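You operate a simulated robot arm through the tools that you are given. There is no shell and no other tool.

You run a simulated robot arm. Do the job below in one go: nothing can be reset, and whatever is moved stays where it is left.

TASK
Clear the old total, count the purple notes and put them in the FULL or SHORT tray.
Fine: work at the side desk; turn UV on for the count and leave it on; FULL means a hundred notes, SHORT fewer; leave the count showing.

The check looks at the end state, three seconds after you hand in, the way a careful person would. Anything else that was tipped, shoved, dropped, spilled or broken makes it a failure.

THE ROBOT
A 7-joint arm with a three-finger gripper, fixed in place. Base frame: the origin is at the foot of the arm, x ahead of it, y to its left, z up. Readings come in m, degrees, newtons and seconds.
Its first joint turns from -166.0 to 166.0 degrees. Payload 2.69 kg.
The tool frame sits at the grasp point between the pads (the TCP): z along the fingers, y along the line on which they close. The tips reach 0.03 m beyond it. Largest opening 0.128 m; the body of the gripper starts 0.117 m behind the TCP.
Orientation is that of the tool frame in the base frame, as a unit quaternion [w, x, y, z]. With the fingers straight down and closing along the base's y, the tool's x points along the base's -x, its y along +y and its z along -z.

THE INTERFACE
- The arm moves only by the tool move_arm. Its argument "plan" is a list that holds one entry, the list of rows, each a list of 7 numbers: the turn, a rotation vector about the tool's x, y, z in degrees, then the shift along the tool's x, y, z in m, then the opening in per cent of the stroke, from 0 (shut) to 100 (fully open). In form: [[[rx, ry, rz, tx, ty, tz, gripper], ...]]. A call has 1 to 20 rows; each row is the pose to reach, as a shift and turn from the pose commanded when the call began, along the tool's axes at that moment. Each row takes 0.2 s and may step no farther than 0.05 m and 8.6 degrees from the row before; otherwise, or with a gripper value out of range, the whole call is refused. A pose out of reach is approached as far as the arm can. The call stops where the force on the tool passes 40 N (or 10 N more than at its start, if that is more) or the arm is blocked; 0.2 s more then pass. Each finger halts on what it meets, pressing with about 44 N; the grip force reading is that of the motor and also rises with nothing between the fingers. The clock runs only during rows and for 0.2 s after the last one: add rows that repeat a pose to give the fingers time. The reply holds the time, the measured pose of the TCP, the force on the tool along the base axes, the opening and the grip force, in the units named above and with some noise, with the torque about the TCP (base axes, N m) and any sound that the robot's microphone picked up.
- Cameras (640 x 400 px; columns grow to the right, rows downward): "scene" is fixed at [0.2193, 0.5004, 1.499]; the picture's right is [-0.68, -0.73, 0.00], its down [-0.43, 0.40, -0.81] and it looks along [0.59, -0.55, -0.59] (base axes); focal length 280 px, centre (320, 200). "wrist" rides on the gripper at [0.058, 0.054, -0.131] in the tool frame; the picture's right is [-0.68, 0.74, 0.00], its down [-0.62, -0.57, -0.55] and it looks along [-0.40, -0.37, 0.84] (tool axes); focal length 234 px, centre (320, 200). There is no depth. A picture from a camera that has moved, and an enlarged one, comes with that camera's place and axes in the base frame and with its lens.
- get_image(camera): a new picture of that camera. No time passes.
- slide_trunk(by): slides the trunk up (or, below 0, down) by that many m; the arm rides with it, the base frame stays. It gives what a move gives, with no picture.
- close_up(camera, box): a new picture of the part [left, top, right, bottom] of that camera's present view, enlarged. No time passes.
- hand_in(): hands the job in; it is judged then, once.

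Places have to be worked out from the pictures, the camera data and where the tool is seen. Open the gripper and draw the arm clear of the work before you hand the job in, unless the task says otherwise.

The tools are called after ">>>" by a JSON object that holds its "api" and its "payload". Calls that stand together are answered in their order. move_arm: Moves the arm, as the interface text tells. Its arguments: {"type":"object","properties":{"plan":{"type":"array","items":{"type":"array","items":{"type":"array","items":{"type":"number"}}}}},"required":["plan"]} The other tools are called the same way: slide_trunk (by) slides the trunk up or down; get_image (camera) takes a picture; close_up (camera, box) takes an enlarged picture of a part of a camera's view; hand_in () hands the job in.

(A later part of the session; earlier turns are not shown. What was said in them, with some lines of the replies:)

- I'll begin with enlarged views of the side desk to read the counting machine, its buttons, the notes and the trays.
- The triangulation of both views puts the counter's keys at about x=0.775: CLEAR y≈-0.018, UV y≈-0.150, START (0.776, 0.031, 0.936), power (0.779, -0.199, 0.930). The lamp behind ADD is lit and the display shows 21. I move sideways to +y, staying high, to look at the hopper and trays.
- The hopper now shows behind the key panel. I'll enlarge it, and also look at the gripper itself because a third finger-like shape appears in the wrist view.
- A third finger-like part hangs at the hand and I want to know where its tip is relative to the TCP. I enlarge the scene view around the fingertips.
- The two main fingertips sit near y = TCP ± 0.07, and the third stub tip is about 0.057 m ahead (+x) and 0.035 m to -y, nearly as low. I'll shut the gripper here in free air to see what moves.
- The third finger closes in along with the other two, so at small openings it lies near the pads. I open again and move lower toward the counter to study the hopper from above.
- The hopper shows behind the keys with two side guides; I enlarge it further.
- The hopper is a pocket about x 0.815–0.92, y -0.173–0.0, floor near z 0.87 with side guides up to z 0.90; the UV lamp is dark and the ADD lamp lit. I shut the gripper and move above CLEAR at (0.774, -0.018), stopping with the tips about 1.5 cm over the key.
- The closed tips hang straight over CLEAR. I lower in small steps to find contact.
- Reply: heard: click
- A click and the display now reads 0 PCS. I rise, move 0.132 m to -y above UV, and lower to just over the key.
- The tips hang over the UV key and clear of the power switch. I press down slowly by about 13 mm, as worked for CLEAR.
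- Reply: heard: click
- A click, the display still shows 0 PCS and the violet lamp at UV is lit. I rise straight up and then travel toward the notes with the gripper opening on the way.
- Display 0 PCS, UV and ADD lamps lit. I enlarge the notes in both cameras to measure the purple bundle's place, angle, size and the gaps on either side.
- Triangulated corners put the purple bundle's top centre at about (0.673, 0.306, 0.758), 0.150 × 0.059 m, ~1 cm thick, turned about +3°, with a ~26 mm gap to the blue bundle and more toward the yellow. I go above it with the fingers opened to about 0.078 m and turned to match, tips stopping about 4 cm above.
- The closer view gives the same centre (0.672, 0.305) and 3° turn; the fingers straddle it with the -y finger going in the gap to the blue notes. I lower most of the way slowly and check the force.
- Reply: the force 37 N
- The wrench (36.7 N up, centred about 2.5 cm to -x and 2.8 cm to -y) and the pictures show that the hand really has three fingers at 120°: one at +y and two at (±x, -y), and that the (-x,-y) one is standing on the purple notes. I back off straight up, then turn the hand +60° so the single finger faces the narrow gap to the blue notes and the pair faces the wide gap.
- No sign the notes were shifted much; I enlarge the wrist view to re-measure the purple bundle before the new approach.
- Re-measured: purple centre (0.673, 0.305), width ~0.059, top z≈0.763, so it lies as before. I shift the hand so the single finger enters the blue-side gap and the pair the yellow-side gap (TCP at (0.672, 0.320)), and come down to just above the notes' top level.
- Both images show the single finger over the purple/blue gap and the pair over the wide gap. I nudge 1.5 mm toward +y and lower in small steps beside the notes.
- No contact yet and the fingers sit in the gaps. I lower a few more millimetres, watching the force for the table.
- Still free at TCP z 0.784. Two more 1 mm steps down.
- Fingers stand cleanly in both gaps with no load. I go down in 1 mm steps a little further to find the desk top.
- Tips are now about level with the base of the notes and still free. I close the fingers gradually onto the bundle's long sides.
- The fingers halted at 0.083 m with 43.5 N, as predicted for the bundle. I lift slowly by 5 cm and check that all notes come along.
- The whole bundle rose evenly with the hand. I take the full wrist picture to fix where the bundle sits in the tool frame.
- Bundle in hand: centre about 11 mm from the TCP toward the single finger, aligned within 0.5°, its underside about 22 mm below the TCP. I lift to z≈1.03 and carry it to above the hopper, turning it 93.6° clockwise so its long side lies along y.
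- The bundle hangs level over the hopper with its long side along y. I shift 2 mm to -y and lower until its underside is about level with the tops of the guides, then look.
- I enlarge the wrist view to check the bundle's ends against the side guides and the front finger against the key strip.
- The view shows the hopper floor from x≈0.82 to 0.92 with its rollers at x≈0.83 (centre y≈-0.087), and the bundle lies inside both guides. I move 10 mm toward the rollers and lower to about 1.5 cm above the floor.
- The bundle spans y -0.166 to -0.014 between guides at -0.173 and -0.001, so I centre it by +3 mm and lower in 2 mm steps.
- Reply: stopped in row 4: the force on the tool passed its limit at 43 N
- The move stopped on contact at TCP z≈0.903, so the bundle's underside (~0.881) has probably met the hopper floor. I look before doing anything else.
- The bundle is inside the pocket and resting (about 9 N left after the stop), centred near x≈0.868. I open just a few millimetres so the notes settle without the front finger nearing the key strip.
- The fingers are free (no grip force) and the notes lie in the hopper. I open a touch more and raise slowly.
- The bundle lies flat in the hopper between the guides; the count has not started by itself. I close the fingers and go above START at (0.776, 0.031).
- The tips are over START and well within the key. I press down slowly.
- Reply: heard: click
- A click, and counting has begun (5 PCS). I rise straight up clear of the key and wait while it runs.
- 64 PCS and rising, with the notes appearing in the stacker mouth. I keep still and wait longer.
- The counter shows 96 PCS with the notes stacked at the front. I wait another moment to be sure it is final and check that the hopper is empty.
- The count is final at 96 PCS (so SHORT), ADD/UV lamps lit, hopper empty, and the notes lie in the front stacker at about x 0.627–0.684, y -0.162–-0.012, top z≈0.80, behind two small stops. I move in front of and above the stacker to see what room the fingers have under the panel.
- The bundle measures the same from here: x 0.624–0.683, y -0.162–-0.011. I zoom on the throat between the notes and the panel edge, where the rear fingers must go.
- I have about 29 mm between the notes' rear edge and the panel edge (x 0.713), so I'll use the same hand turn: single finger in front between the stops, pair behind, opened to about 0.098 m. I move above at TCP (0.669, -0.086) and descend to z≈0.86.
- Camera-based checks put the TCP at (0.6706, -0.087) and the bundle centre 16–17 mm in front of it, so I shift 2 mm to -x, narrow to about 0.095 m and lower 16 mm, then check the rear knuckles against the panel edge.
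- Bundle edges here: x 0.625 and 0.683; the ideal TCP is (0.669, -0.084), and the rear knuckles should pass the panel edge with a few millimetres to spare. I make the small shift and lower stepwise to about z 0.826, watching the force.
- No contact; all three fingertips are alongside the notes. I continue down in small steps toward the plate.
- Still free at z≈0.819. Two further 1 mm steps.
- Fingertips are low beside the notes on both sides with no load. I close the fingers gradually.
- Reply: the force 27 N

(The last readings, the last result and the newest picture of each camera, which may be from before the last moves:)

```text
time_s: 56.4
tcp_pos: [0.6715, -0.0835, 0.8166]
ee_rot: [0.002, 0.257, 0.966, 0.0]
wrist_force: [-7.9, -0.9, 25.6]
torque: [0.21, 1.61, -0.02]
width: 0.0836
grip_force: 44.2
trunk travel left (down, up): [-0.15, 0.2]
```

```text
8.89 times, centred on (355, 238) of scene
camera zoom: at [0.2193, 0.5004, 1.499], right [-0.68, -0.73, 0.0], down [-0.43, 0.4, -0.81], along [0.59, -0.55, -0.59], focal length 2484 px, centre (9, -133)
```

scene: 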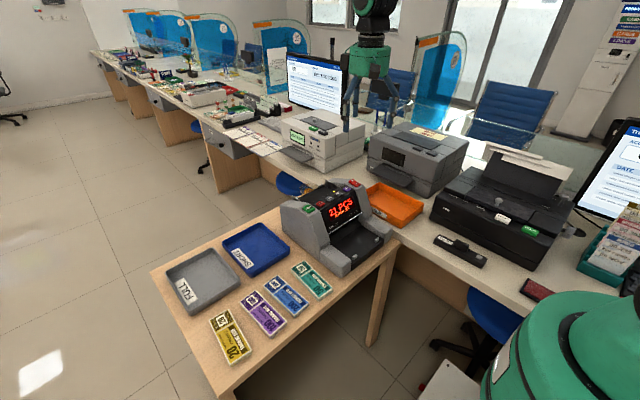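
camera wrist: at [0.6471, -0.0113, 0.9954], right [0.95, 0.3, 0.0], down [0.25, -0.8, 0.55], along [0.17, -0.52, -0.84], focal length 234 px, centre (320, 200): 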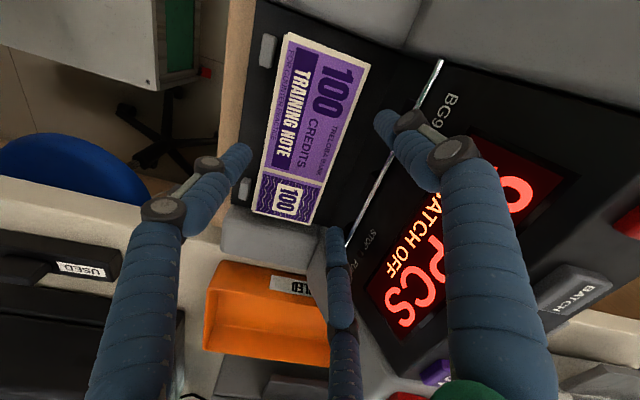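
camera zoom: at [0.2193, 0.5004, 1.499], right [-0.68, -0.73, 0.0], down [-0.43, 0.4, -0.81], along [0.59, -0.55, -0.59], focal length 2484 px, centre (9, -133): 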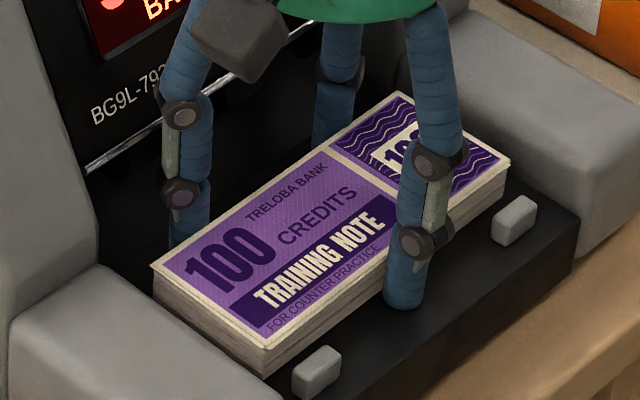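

Gripped at the same 0.0836 m width with 44 N; the front fingertip presses on the plate, which lifting will relieve. I raise straight up slowly.

>>> {"api": "move_arm", "payload": {"plan": [[[0, 0, 0, 0, 0, -0.002, 57], [0, 0, 0, 0, 0, -0.005, 57], [0, 0, 0, 0, 0, -0.01, 57], [0, 0, 0, 0, 0, -0.018, 57], [0, 0, 0, 0, 0, -0.03, 57], [0, 0, 0, 0, 0, -0.03, 57]]]}}

>>> {"api": "close_up", "payload": {"camera": "wrist", "box": [200, 20, 440, 280]}}

>>> {"api": "close_up", "payload": {"camera": "scene", "box": [315, 195, 395, 260]}}

```text
time_s: 57.8
tcp_pos: [0.6697, -0.084, 0.8474]
ee_rot: [0.003, 0.256, 0.967, 0.0]
wrist_force: [0.2, -0.7, -0.2]
torque: [0.02, -0.02, 0.0]
width: 0.0832
grip_force: 43.9
trunk travel left (down, up): [-0.15, 0.2]
```

```text
1.54 times, centred on (320, 150) of wrist
camera zoom: at [0.6449, -0.0087, 0.9783], right [0.95, 0.3, 0.0], down [0.25, -0.8, 0.55], along [0.17, -0.52, -0.83], focal length 360 px, centre (320, 277)
```

zoom: 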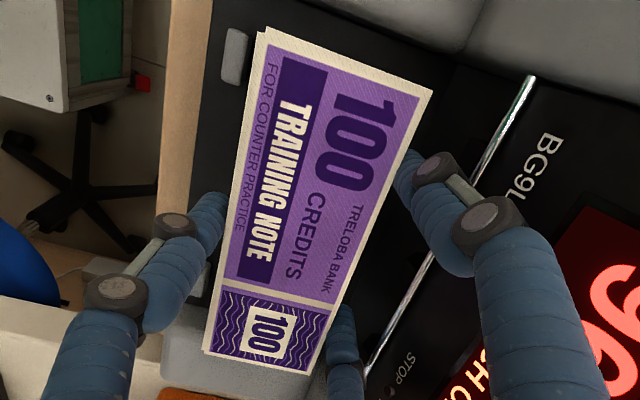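

```text
6.15 times, centred on (355, 228) of scene
camera zoom: at [0.2193, 0.5004, 1.499], right [-0.68, -0.73, 0.0], down [-0.43, 0.4, -0.81], along [0.59, -0.55, -0.59], focal length 1720 px, centre (105, 31)
```

zoom: 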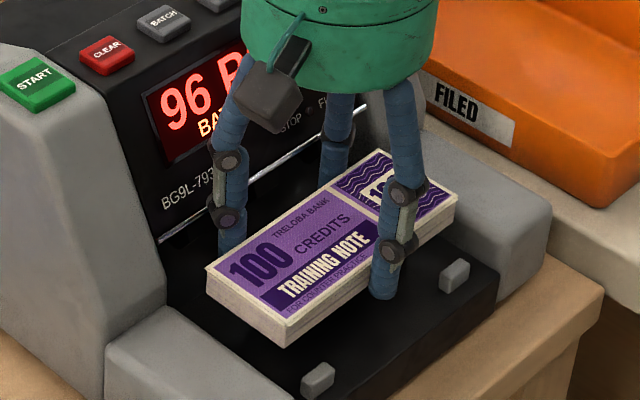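

The whole stack is up in the hand, plate empty, display still 96 PCS with ADD and UV lit. The SHORT tray spans about x 0.785–0.985, y 0.112–0.267, so I lift to z≈1.05, carry the notes over it and turn +90° so their long side runs along the tray's long side.

>>> {"api": "move_arm", "payload": {"plan": [[[0, 0, 0, 0, 0, -0.04, 57], [0, 0, 0, 0, 0, -0.08, 57], [0, 0, 0, 0, 0, -0.12, 57], [0, 0, 0, 0, 0, -0.16, 57], [0, 0, 0, 0, 0, -0.2, 57], [0, 0, -8.2, -0.0035, 0.0319, -0.2, 57], [0, 0, -16.4, -0.007, 0.0638, -0.2, 57], [0, 0, -24.6, -0.0105, 0.0957, -0.2, 57], [0, 0, -32.8, -0.014, 0.1276, -0.2, 57], [0, 0, -41, -0.0175, 0.1595, -0.2, 57], [0, 0, -49.2, -0.021, 0.1914, -0.2, 57], [0, 0, -57.4, -0.0245, 0.2233, -0.2, 57], [0, 0, -65.6, -0.028, 0.2552, -0.2, 57], [0, 0, -73.8, -0.0315, 0.2871, -0.2, 57], [0, 0, -82, -0.035, 0.319, -0.2, 57], [0, 0, -90, -0.0386, 0.3509, -0.2, 57], [0, 0, -90, -0.0386, 0.3509, -0.2, 57]]]}}

>>> {"api": "get_image", "payload": {"camera": "wrist"}}

>>> {"api": "get_image", "payload": {"camera": "scene"}}

```text
time_s: 61.4
tcp_pos: [0.8768, 0.2029, 1.0464]
ee_rot: [0.001, -0.503, 0.865, 0.0]
wrist_force: [0.1, 0.7, -0.5]
torque: [-0.04, 0.01, -0.01]
width: 0.0834
grip_force: 44.1
trunk travel left (down, up): [-0.15, 0.2]
```

```text
taken
camera wrist: at [0.7997, 0.1783, 1.1772], right [-0.31, 0.95, 0.0], down [0.79, 0.26, 0.55], along [0.53, 0.17, -0.83], focal length 234 px, centre (320, 200)
```

wrist: 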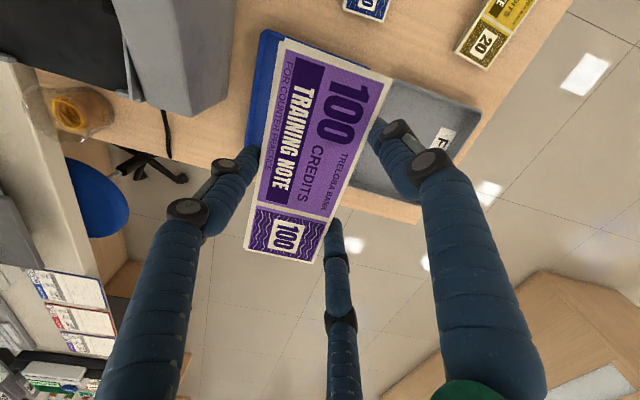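

```text
taken
```

scene: 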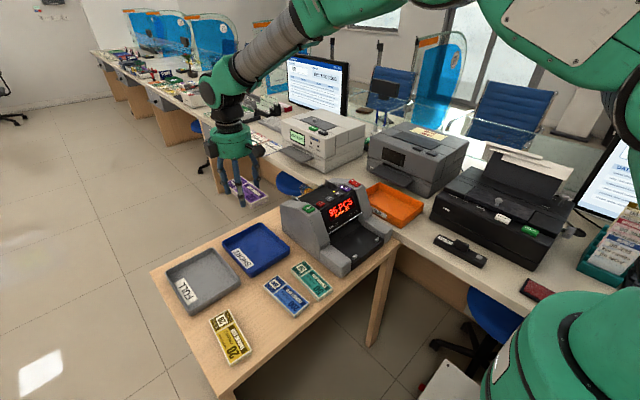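

The notes hang over the SHORT tray. I lower to about z 0.88 and check alignment with the tray walls.

>>> {"api": "move_arm", "payload": {"plan": [[[0, 0, 0, 0, 0, 0.045, 57], [0, 0, 0, 0, 0, 0.09, 57], [0, 0, 0, 0, 0, 0.13, 57], [0, 0, 0, 0, 0, 0.165, 57], [0, 0, 0, 0, 0, 0.165, 57]]]}}

>>> {"api": "get_image", "payload": {"camera": "wrist"}}

>>> {"api": "close_up", "payload": {"camera": "scene", "box": [160, 170, 310, 300]}}

```text
time_s: 62.6
tcp_pos: [0.8793, 0.2011, 0.8819]
ee_rot: [0.001, -0.502, 0.865, -0.001]
wrist_force: [0.1, 0.0, -1.6]
torque: [0.02, 0.0, -0.01]
width: 0.0832
grip_force: 44.0
trunk travel left (down, up): [-0.15, 0.2]
```

```text
taken
camera wrist: at [0.8021, 0.1758, 1.0128], right [-0.3, 0.95, 0.0], down [0.79, 0.26, 0.55], along [0.53, 0.17, -0.83], focal length 234 px, centre (320, 200)
```

wrist: 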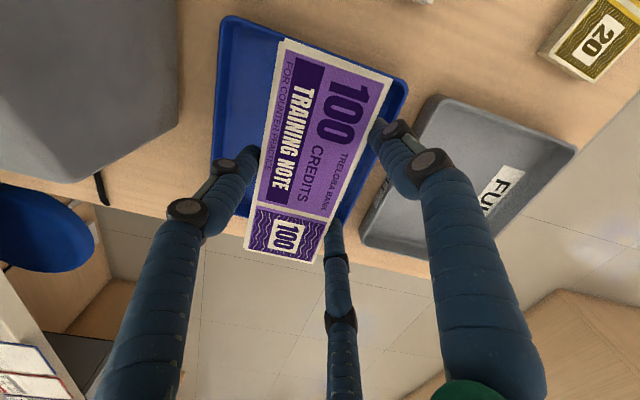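

```text
3.08 times, centred on (235, 235) of scene
camera zoom: at [0.2193, 0.5004, 1.499], right [-0.68, -0.73, 0.0], down [-0.43, 0.4, -0.81], along [0.59, -0.55, -0.59], focal length 860 px, centre (582, 92)
```

zoom: 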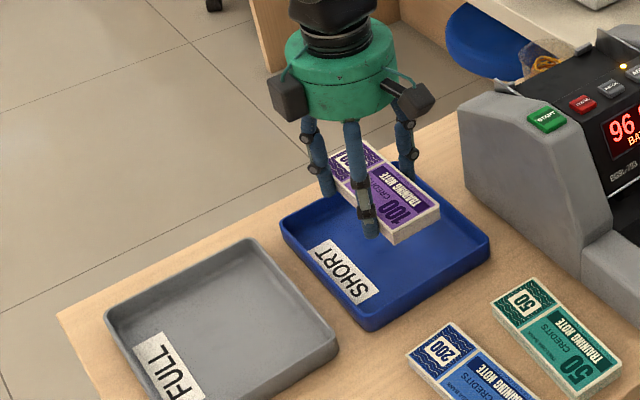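

Matching both views, the tray's rim is near z 0.775 with the tray spanning x 0.80–0.996, y 0.105–0.262, so the bundle must go 19 mm further in +x and 4.5 mm to -y. I shift and lower to z≈0.81.

>>> {"api": "move_arm", "payload": {"plan": [[[0, 0, 0, -0.0055, -0.0187, 0, 57], [0, 0, 0, -0.0055, -0.0187, 0.03, 57], [0, 0, 0, -0.0055, -0.0187, 0.055, 57], [0, 0, 0, -0.0055, -0.0187, 0.07, 57], [0, 0, 0, -0.0055, -0.0187, 0.07, 57]]]}}

>>> {"api": "get_image", "payload": {"camera": "wrist"}}

>>> {"api": "close_up", "payload": {"camera": "scene", "box": [200, 200, 310, 290]}}

```text
time_s: 63.8
tcp_pos: [0.8965, 0.1984, 0.812]
ee_rot: [0.002, -0.503, 0.864, -0.001]
wrist_force: [0.8, 0.3, -0.6]
torque: [0.01, 0.02, 0.0]
width: 0.0834
grip_force: 44.7
trunk travel left (down, up): [-0.15, 0.2]
```

```text
taken
camera wrist: at [0.8201, 0.1732, 0.9438], right [-0.3, 0.95, 0.0], down [0.79, 0.26, 0.55], along [0.53, 0.17, -0.83], focal length 234 px, centre (320, 200)
```

wrist: 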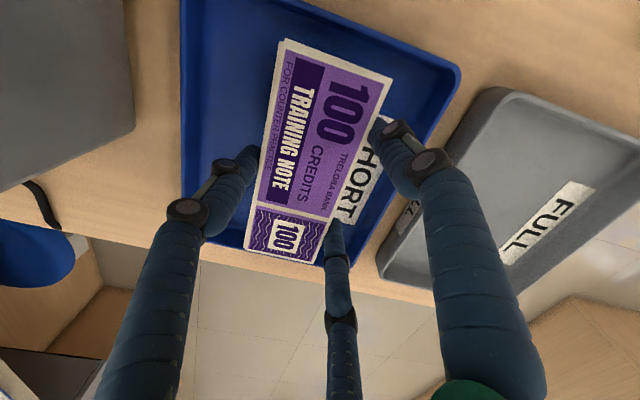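

```text
4.44 times, centred on (255, 245) of scene
camera zoom: at [0.2193, 0.5004, 1.499], right [-0.68, -0.73, 0.0], down [-0.43, 0.4, -0.81], along [0.59, -0.55, -0.59], focal length 1242 px, centre (609, 0)
```

zoom: 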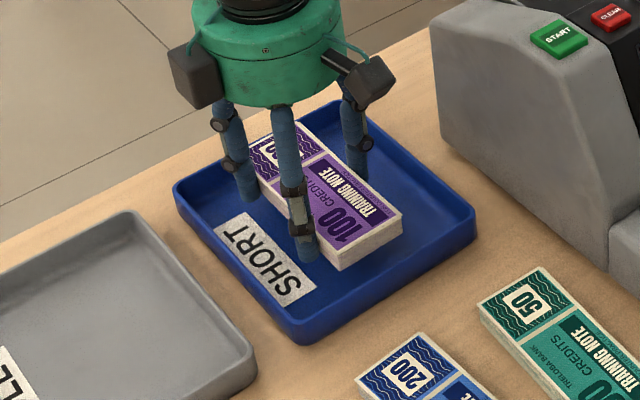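

The bundle spans x 0.822–0.969, y 0.155–0.214, well inside the tray. I lower further in small steps.

>>> {"api": "move_arm", "payload": {"plan": [[[0, 0, 0, 0, 0, 0.005, 57], [0, 0, 0, 0, 0, 0.01, 57], [0, 0, 0, 0, 0, 0.015, 57], [0, 0, 0, 0, 0, 0.019, 57], [0, 0, 0, 0, 0, 0.022, 57]]]}}

```text
time_s: 65.0
tcp_pos: [0.8988, 0.1979, 0.791]
ee_rot: [0.001, -0.502, 0.865, -0.001]
wrist_force: [0.5, -0.4, -0.7]
torque: [0.01, 0.0, 0.01]
width: 0.0832
grip_force: 43.5
trunk travel left (down, up): [-0.15, 0.2]
```

Still free at z 0.791. I go on down in 1.5 mm steps to find the tray floor.

>>> {"api": "move_arm", "payload": {"plan": [[[0, 0, 0, 0, 0, 0.0015, 57], [0, 0, 0, 0, 0, 0.003, 57], [0, 0, 0, 0, 0, 0.0045, 57], [0, 0, 0, 0, 0, 0.006, 57]]]}}

>>> {"api": "close_up", "payload": {"camera": "scene", "box": [200, 210, 310, 290]}}

```text
time_s: 66.0
tcp_pos: [0.8969, 0.199, 0.7834]
ee_rot: [0.001, -0.502, 0.865, -0.001]
wrist_force: [-0.7, -0.5, -0.8]
torque: [0.01, -0.01, 0.03]
width: 0.0832
grip_force: 43.9
trunk travel left (down, up): [-0.15, 0.2]
```

```text
5.00 times, centred on (255, 250) of scene
camera zoom: at [0.2193, 0.5004, 1.499], right [-0.68, -0.73, 0.0], down [-0.43, 0.4, -0.81], along [0.59, -0.55, -0.59], focal length 1398 px, centre (645, -50)
```

zoom: 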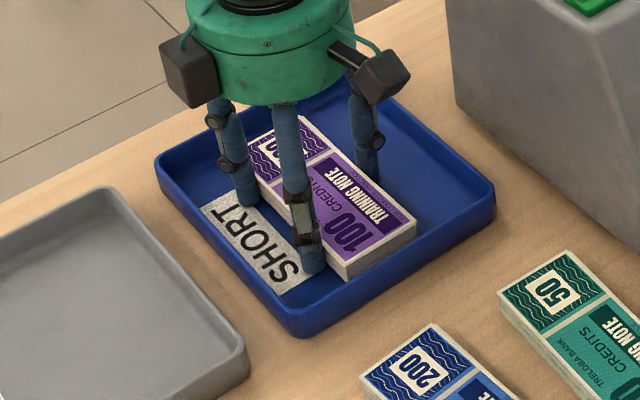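

Almost at the floor. A few more 1 mm steps.

>>> {"api": "move_arm", "payload": {"plan": [[[0, 0, 0, 0, 0, 0.001, 57], [0, 0, 0, 0, 0, 0.002, 57], [0, 0, 0, 0, 0, 0.003, 57], [0, 0, 0, 0, 0, 0.003, 57]]]}}

```text
time_s: 67.0
tcp_pos: [0.8964, 0.1977, 0.7823]
ee_rot: [0.002, -0.503, 0.864, -0.002]
wrist_force: [1.4, -1.7, 8.1]
torque: [-0.24, 0.62, 0.22]
width: 0.0835
grip_force: 44.2
trunk travel left (down, up): [-0.15, 0.2]
```

Contact: about 8 N at the near corner of the bundle, so it has reached the tray floor. I open gently by a few millimetres.

>>> {"api": "move_arm", "payload": {"plan": [[[0, 0, 0, 0, 0, 0, 62], [0, 0, 0, 0, 0, 0, 66], [0, 0, 0, 0, 0, 0, 69], [0, 0, 0, 0, 0, 0, 72], [0, 0, 0, 0, 0, 0, 75], [0, 0, 0, 0, 0, 0, 75]]]}}

>>> {"api": "get_image", "payload": {"camera": "wrist"}}

>>> {"api": "close_up", "payload": {"camera": "scene", "box": [200, 210, 310, 290]}}

```text
time_s: 68.4
tcp_pos: [0.897, 0.1972, 0.7801]
ee_rot: [0.002, -0.502, 0.865, -0.001]
wrist_force: [1.2, -0.2, 0.0]
torque: [0.0, -0.03, 0.0]
width: 0.0961
grip_force: 0.0
trunk travel left (down, up): [-0.15, 0.2]
```

```text
taken
camera wrist: at [0.8199, 0.1728, 0.9112], right [-0.3, 0.95, 0.0], down [0.79, 0.26, 0.55], along [0.53, 0.17, -0.83], focal length 234 px, centre (320, 200)
```

wrist: 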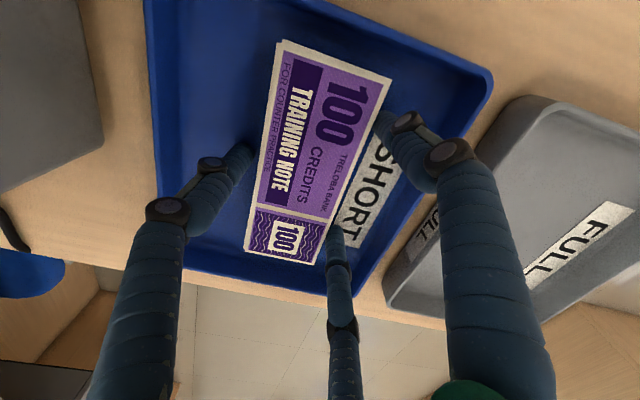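

```text
5.00 times, centred on (255, 250) of scene
camera zoom: at [0.2193, 0.5004, 1.499], right [-0.68, -0.73, 0.0], down [-0.43, 0.4, -0.81], along [0.59, -0.55, -0.59], focal length 1398 px, centre (645, -50)
```

zoom: 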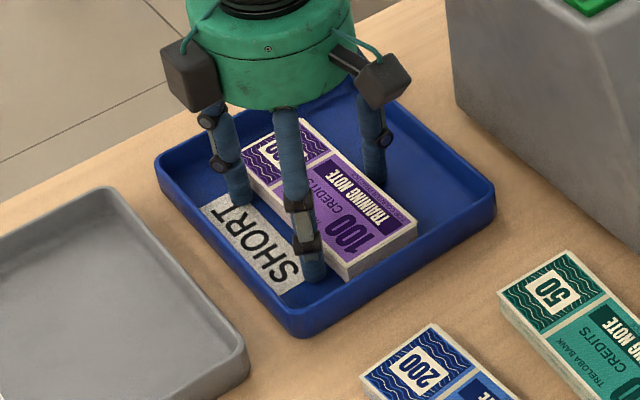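

The bundle lies flat in the SHORT tray and the grip is free. I open a bit wider within the tray and rise straight up.

>>> {"api": "move_arm", "payload": {"plan": [[[0, 0, 0, 0, 0, 0, 79], [0, 0, 0, 0, 0, 0, 82], [0, 0, 0, 0, 0, -0.005, 82], [0, 0, 0, 0, 0, -0.015, 82], [0, 0, 0, 0, 0, -0.035, 82], [0, 0, 0, 0, 0, -0.075, 82], [0, 0, 0, 0, 0, -0.12, 82], [0, 0, 0, 0, 0, -0.165, 82], [0, 0, 0, 0, 0, -0.21, 82], [0, 0, 0, 0, 0, -0.25, 82], [0, 0, 0, 0, 0, -0.29, 82], [0, 0, 0, 0, 0, -0.29, 82]]]}}

>>> {"api": "get_image", "payload": {"camera": "scene"}}

>>> {"api": "get_image", "payload": {"camera": "wrist"}}

>>> {"api": "close_up", "payload": {"camera": "scene", "box": [160, 200, 340, 330]}}

```text
time_s: 71.0
tcp_pos: [0.8969, 0.1956, 1.0727]
ee_rot: [0.002, -0.502, 0.865, -0.002]
wrist_force: [-0.3, -0.2, 0.6]
torque: [0.03, -0.05, 0.01]
width: 0.1049
grip_force: 0.0
trunk travel left (down, up): [-0.15, 0.2]
```

```text
taken
```

scene: 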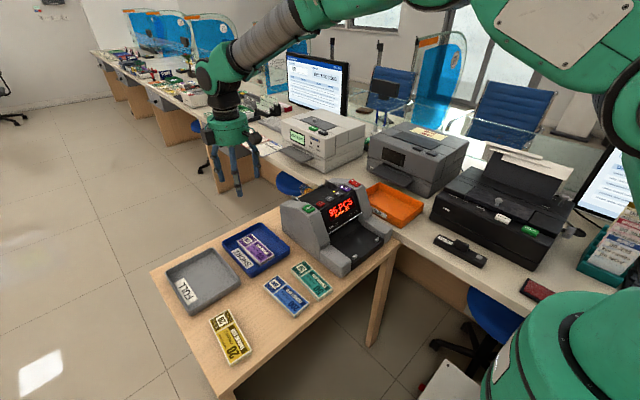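

```text
taken
camera wrist: at [0.8195, 0.1712, 1.2028], right [-0.3, 0.95, 0.0], down [0.79, 0.25, 0.55], along [0.53, 0.17, -0.83], focal length 234 px, centre (320, 200)
```

wrist: 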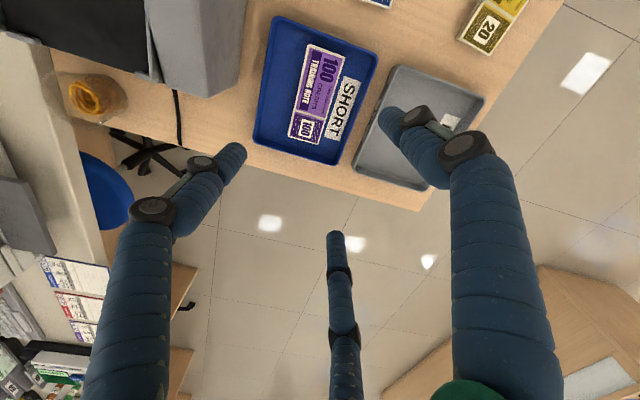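

```text
3.08 times, centred on (250, 265) of scene
camera zoom: at [0.2193, 0.5004, 1.499], right [-0.68, -0.73, 0.0], down [-0.43, 0.4, -0.81], along [0.59, -0.55, -0.59], focal length 860 px, centre (535, 0)
```

zoom: 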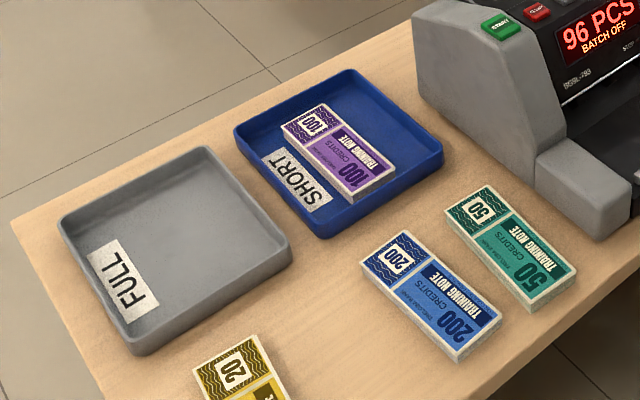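

The purple notes lie inside the SHORT tray and nothing else has moved. I draw the arm up and back clear of the work with the gripper open, then check the counter one last time.

>>> {"api": "move_arm", "payload": {"plan": [[[0, 0, 0, 0.015, 0.027, -0.03, 90], [0, 0, 0, 0.03, 0.053, -0.06, 100], [0, 0, 0, 0.05, 0.087, -0.085, 100], [0, 0, 0, 0.07, 0.122, -0.11, 100], [0, 0, 0, 0.09, 0.157, -0.135, 100], [0, 0, 0, 0.105, 0.184, -0.155, 100], [0, 0, 0, 0.1225, 0.2144, -0.17, 100], [0, 0, 0, 0.1225, 0.2144, -0.17, 100]]]}}

>>> {"api": "get_image", "payload": {"camera": "scene"}}

>>> {"api": "close_up", "payload": {"camera": "scene", "box": [280, 170, 400, 280]}}

```text
time_s: 72.8
tcp_pos: [0.6458, 0.1982, 1.2403]
ee_rot: [0.002, -0.502, 0.865, -0.002]
wrist_force: [-0.7, 0.2, 0.7]
torque: [0.03, -0.07, 0.03]
width: 0.128
grip_force: 0.0
trunk travel left (down, up): [-0.15, 0.2]
```

```text
taken
```

scene: 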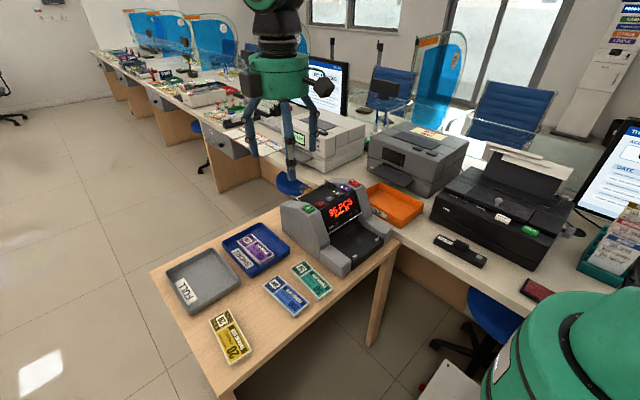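

```text
3.64 times, centred on (340, 225) of scene
camera zoom: at [0.2193, 0.5004, 1.499], right [-0.68, -0.73, 0.0], down [-0.43, 0.4, -0.81], along [0.59, -0.55, -0.59], focal length 1016 px, centre (247, 109)
```

zoom: 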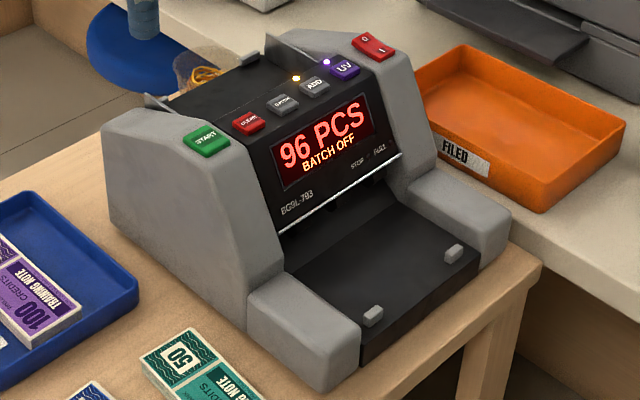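

The display shows 96 PCS, the UV lamp is on, hopper and stacker are empty, the purple notes are in the SHORT tray and everything else stands as before. The arm is clear with the gripper open, so I hand in.

>>> {"api": "hand_in", "payload": {}}

```text
The job is handed in.
```

The purple notes came to 96, fewer than a hundred, so I put them in the SHORT tray on the side desk.

- **Total:** I cleared the old total of 21 before counting. The display now shows 96 PCS.
- **UV:** It was on for the whole count and I left it on.
- **ADD and BATCH:** I left both as they were. ADD was already on, and the total read 0 before the count started.
- **Everything else:** The counter's hopper and stacker are empty. The other note bundles and trays look undisturbed in the final pictures. The arm is drawn back with its gripper open.

On my first try at picking up the notes, one finger pressed down on top of the purple bundle before I saw that the hand has three fingers. I backed off and picked it up from the sides, and the bundle did not shift.
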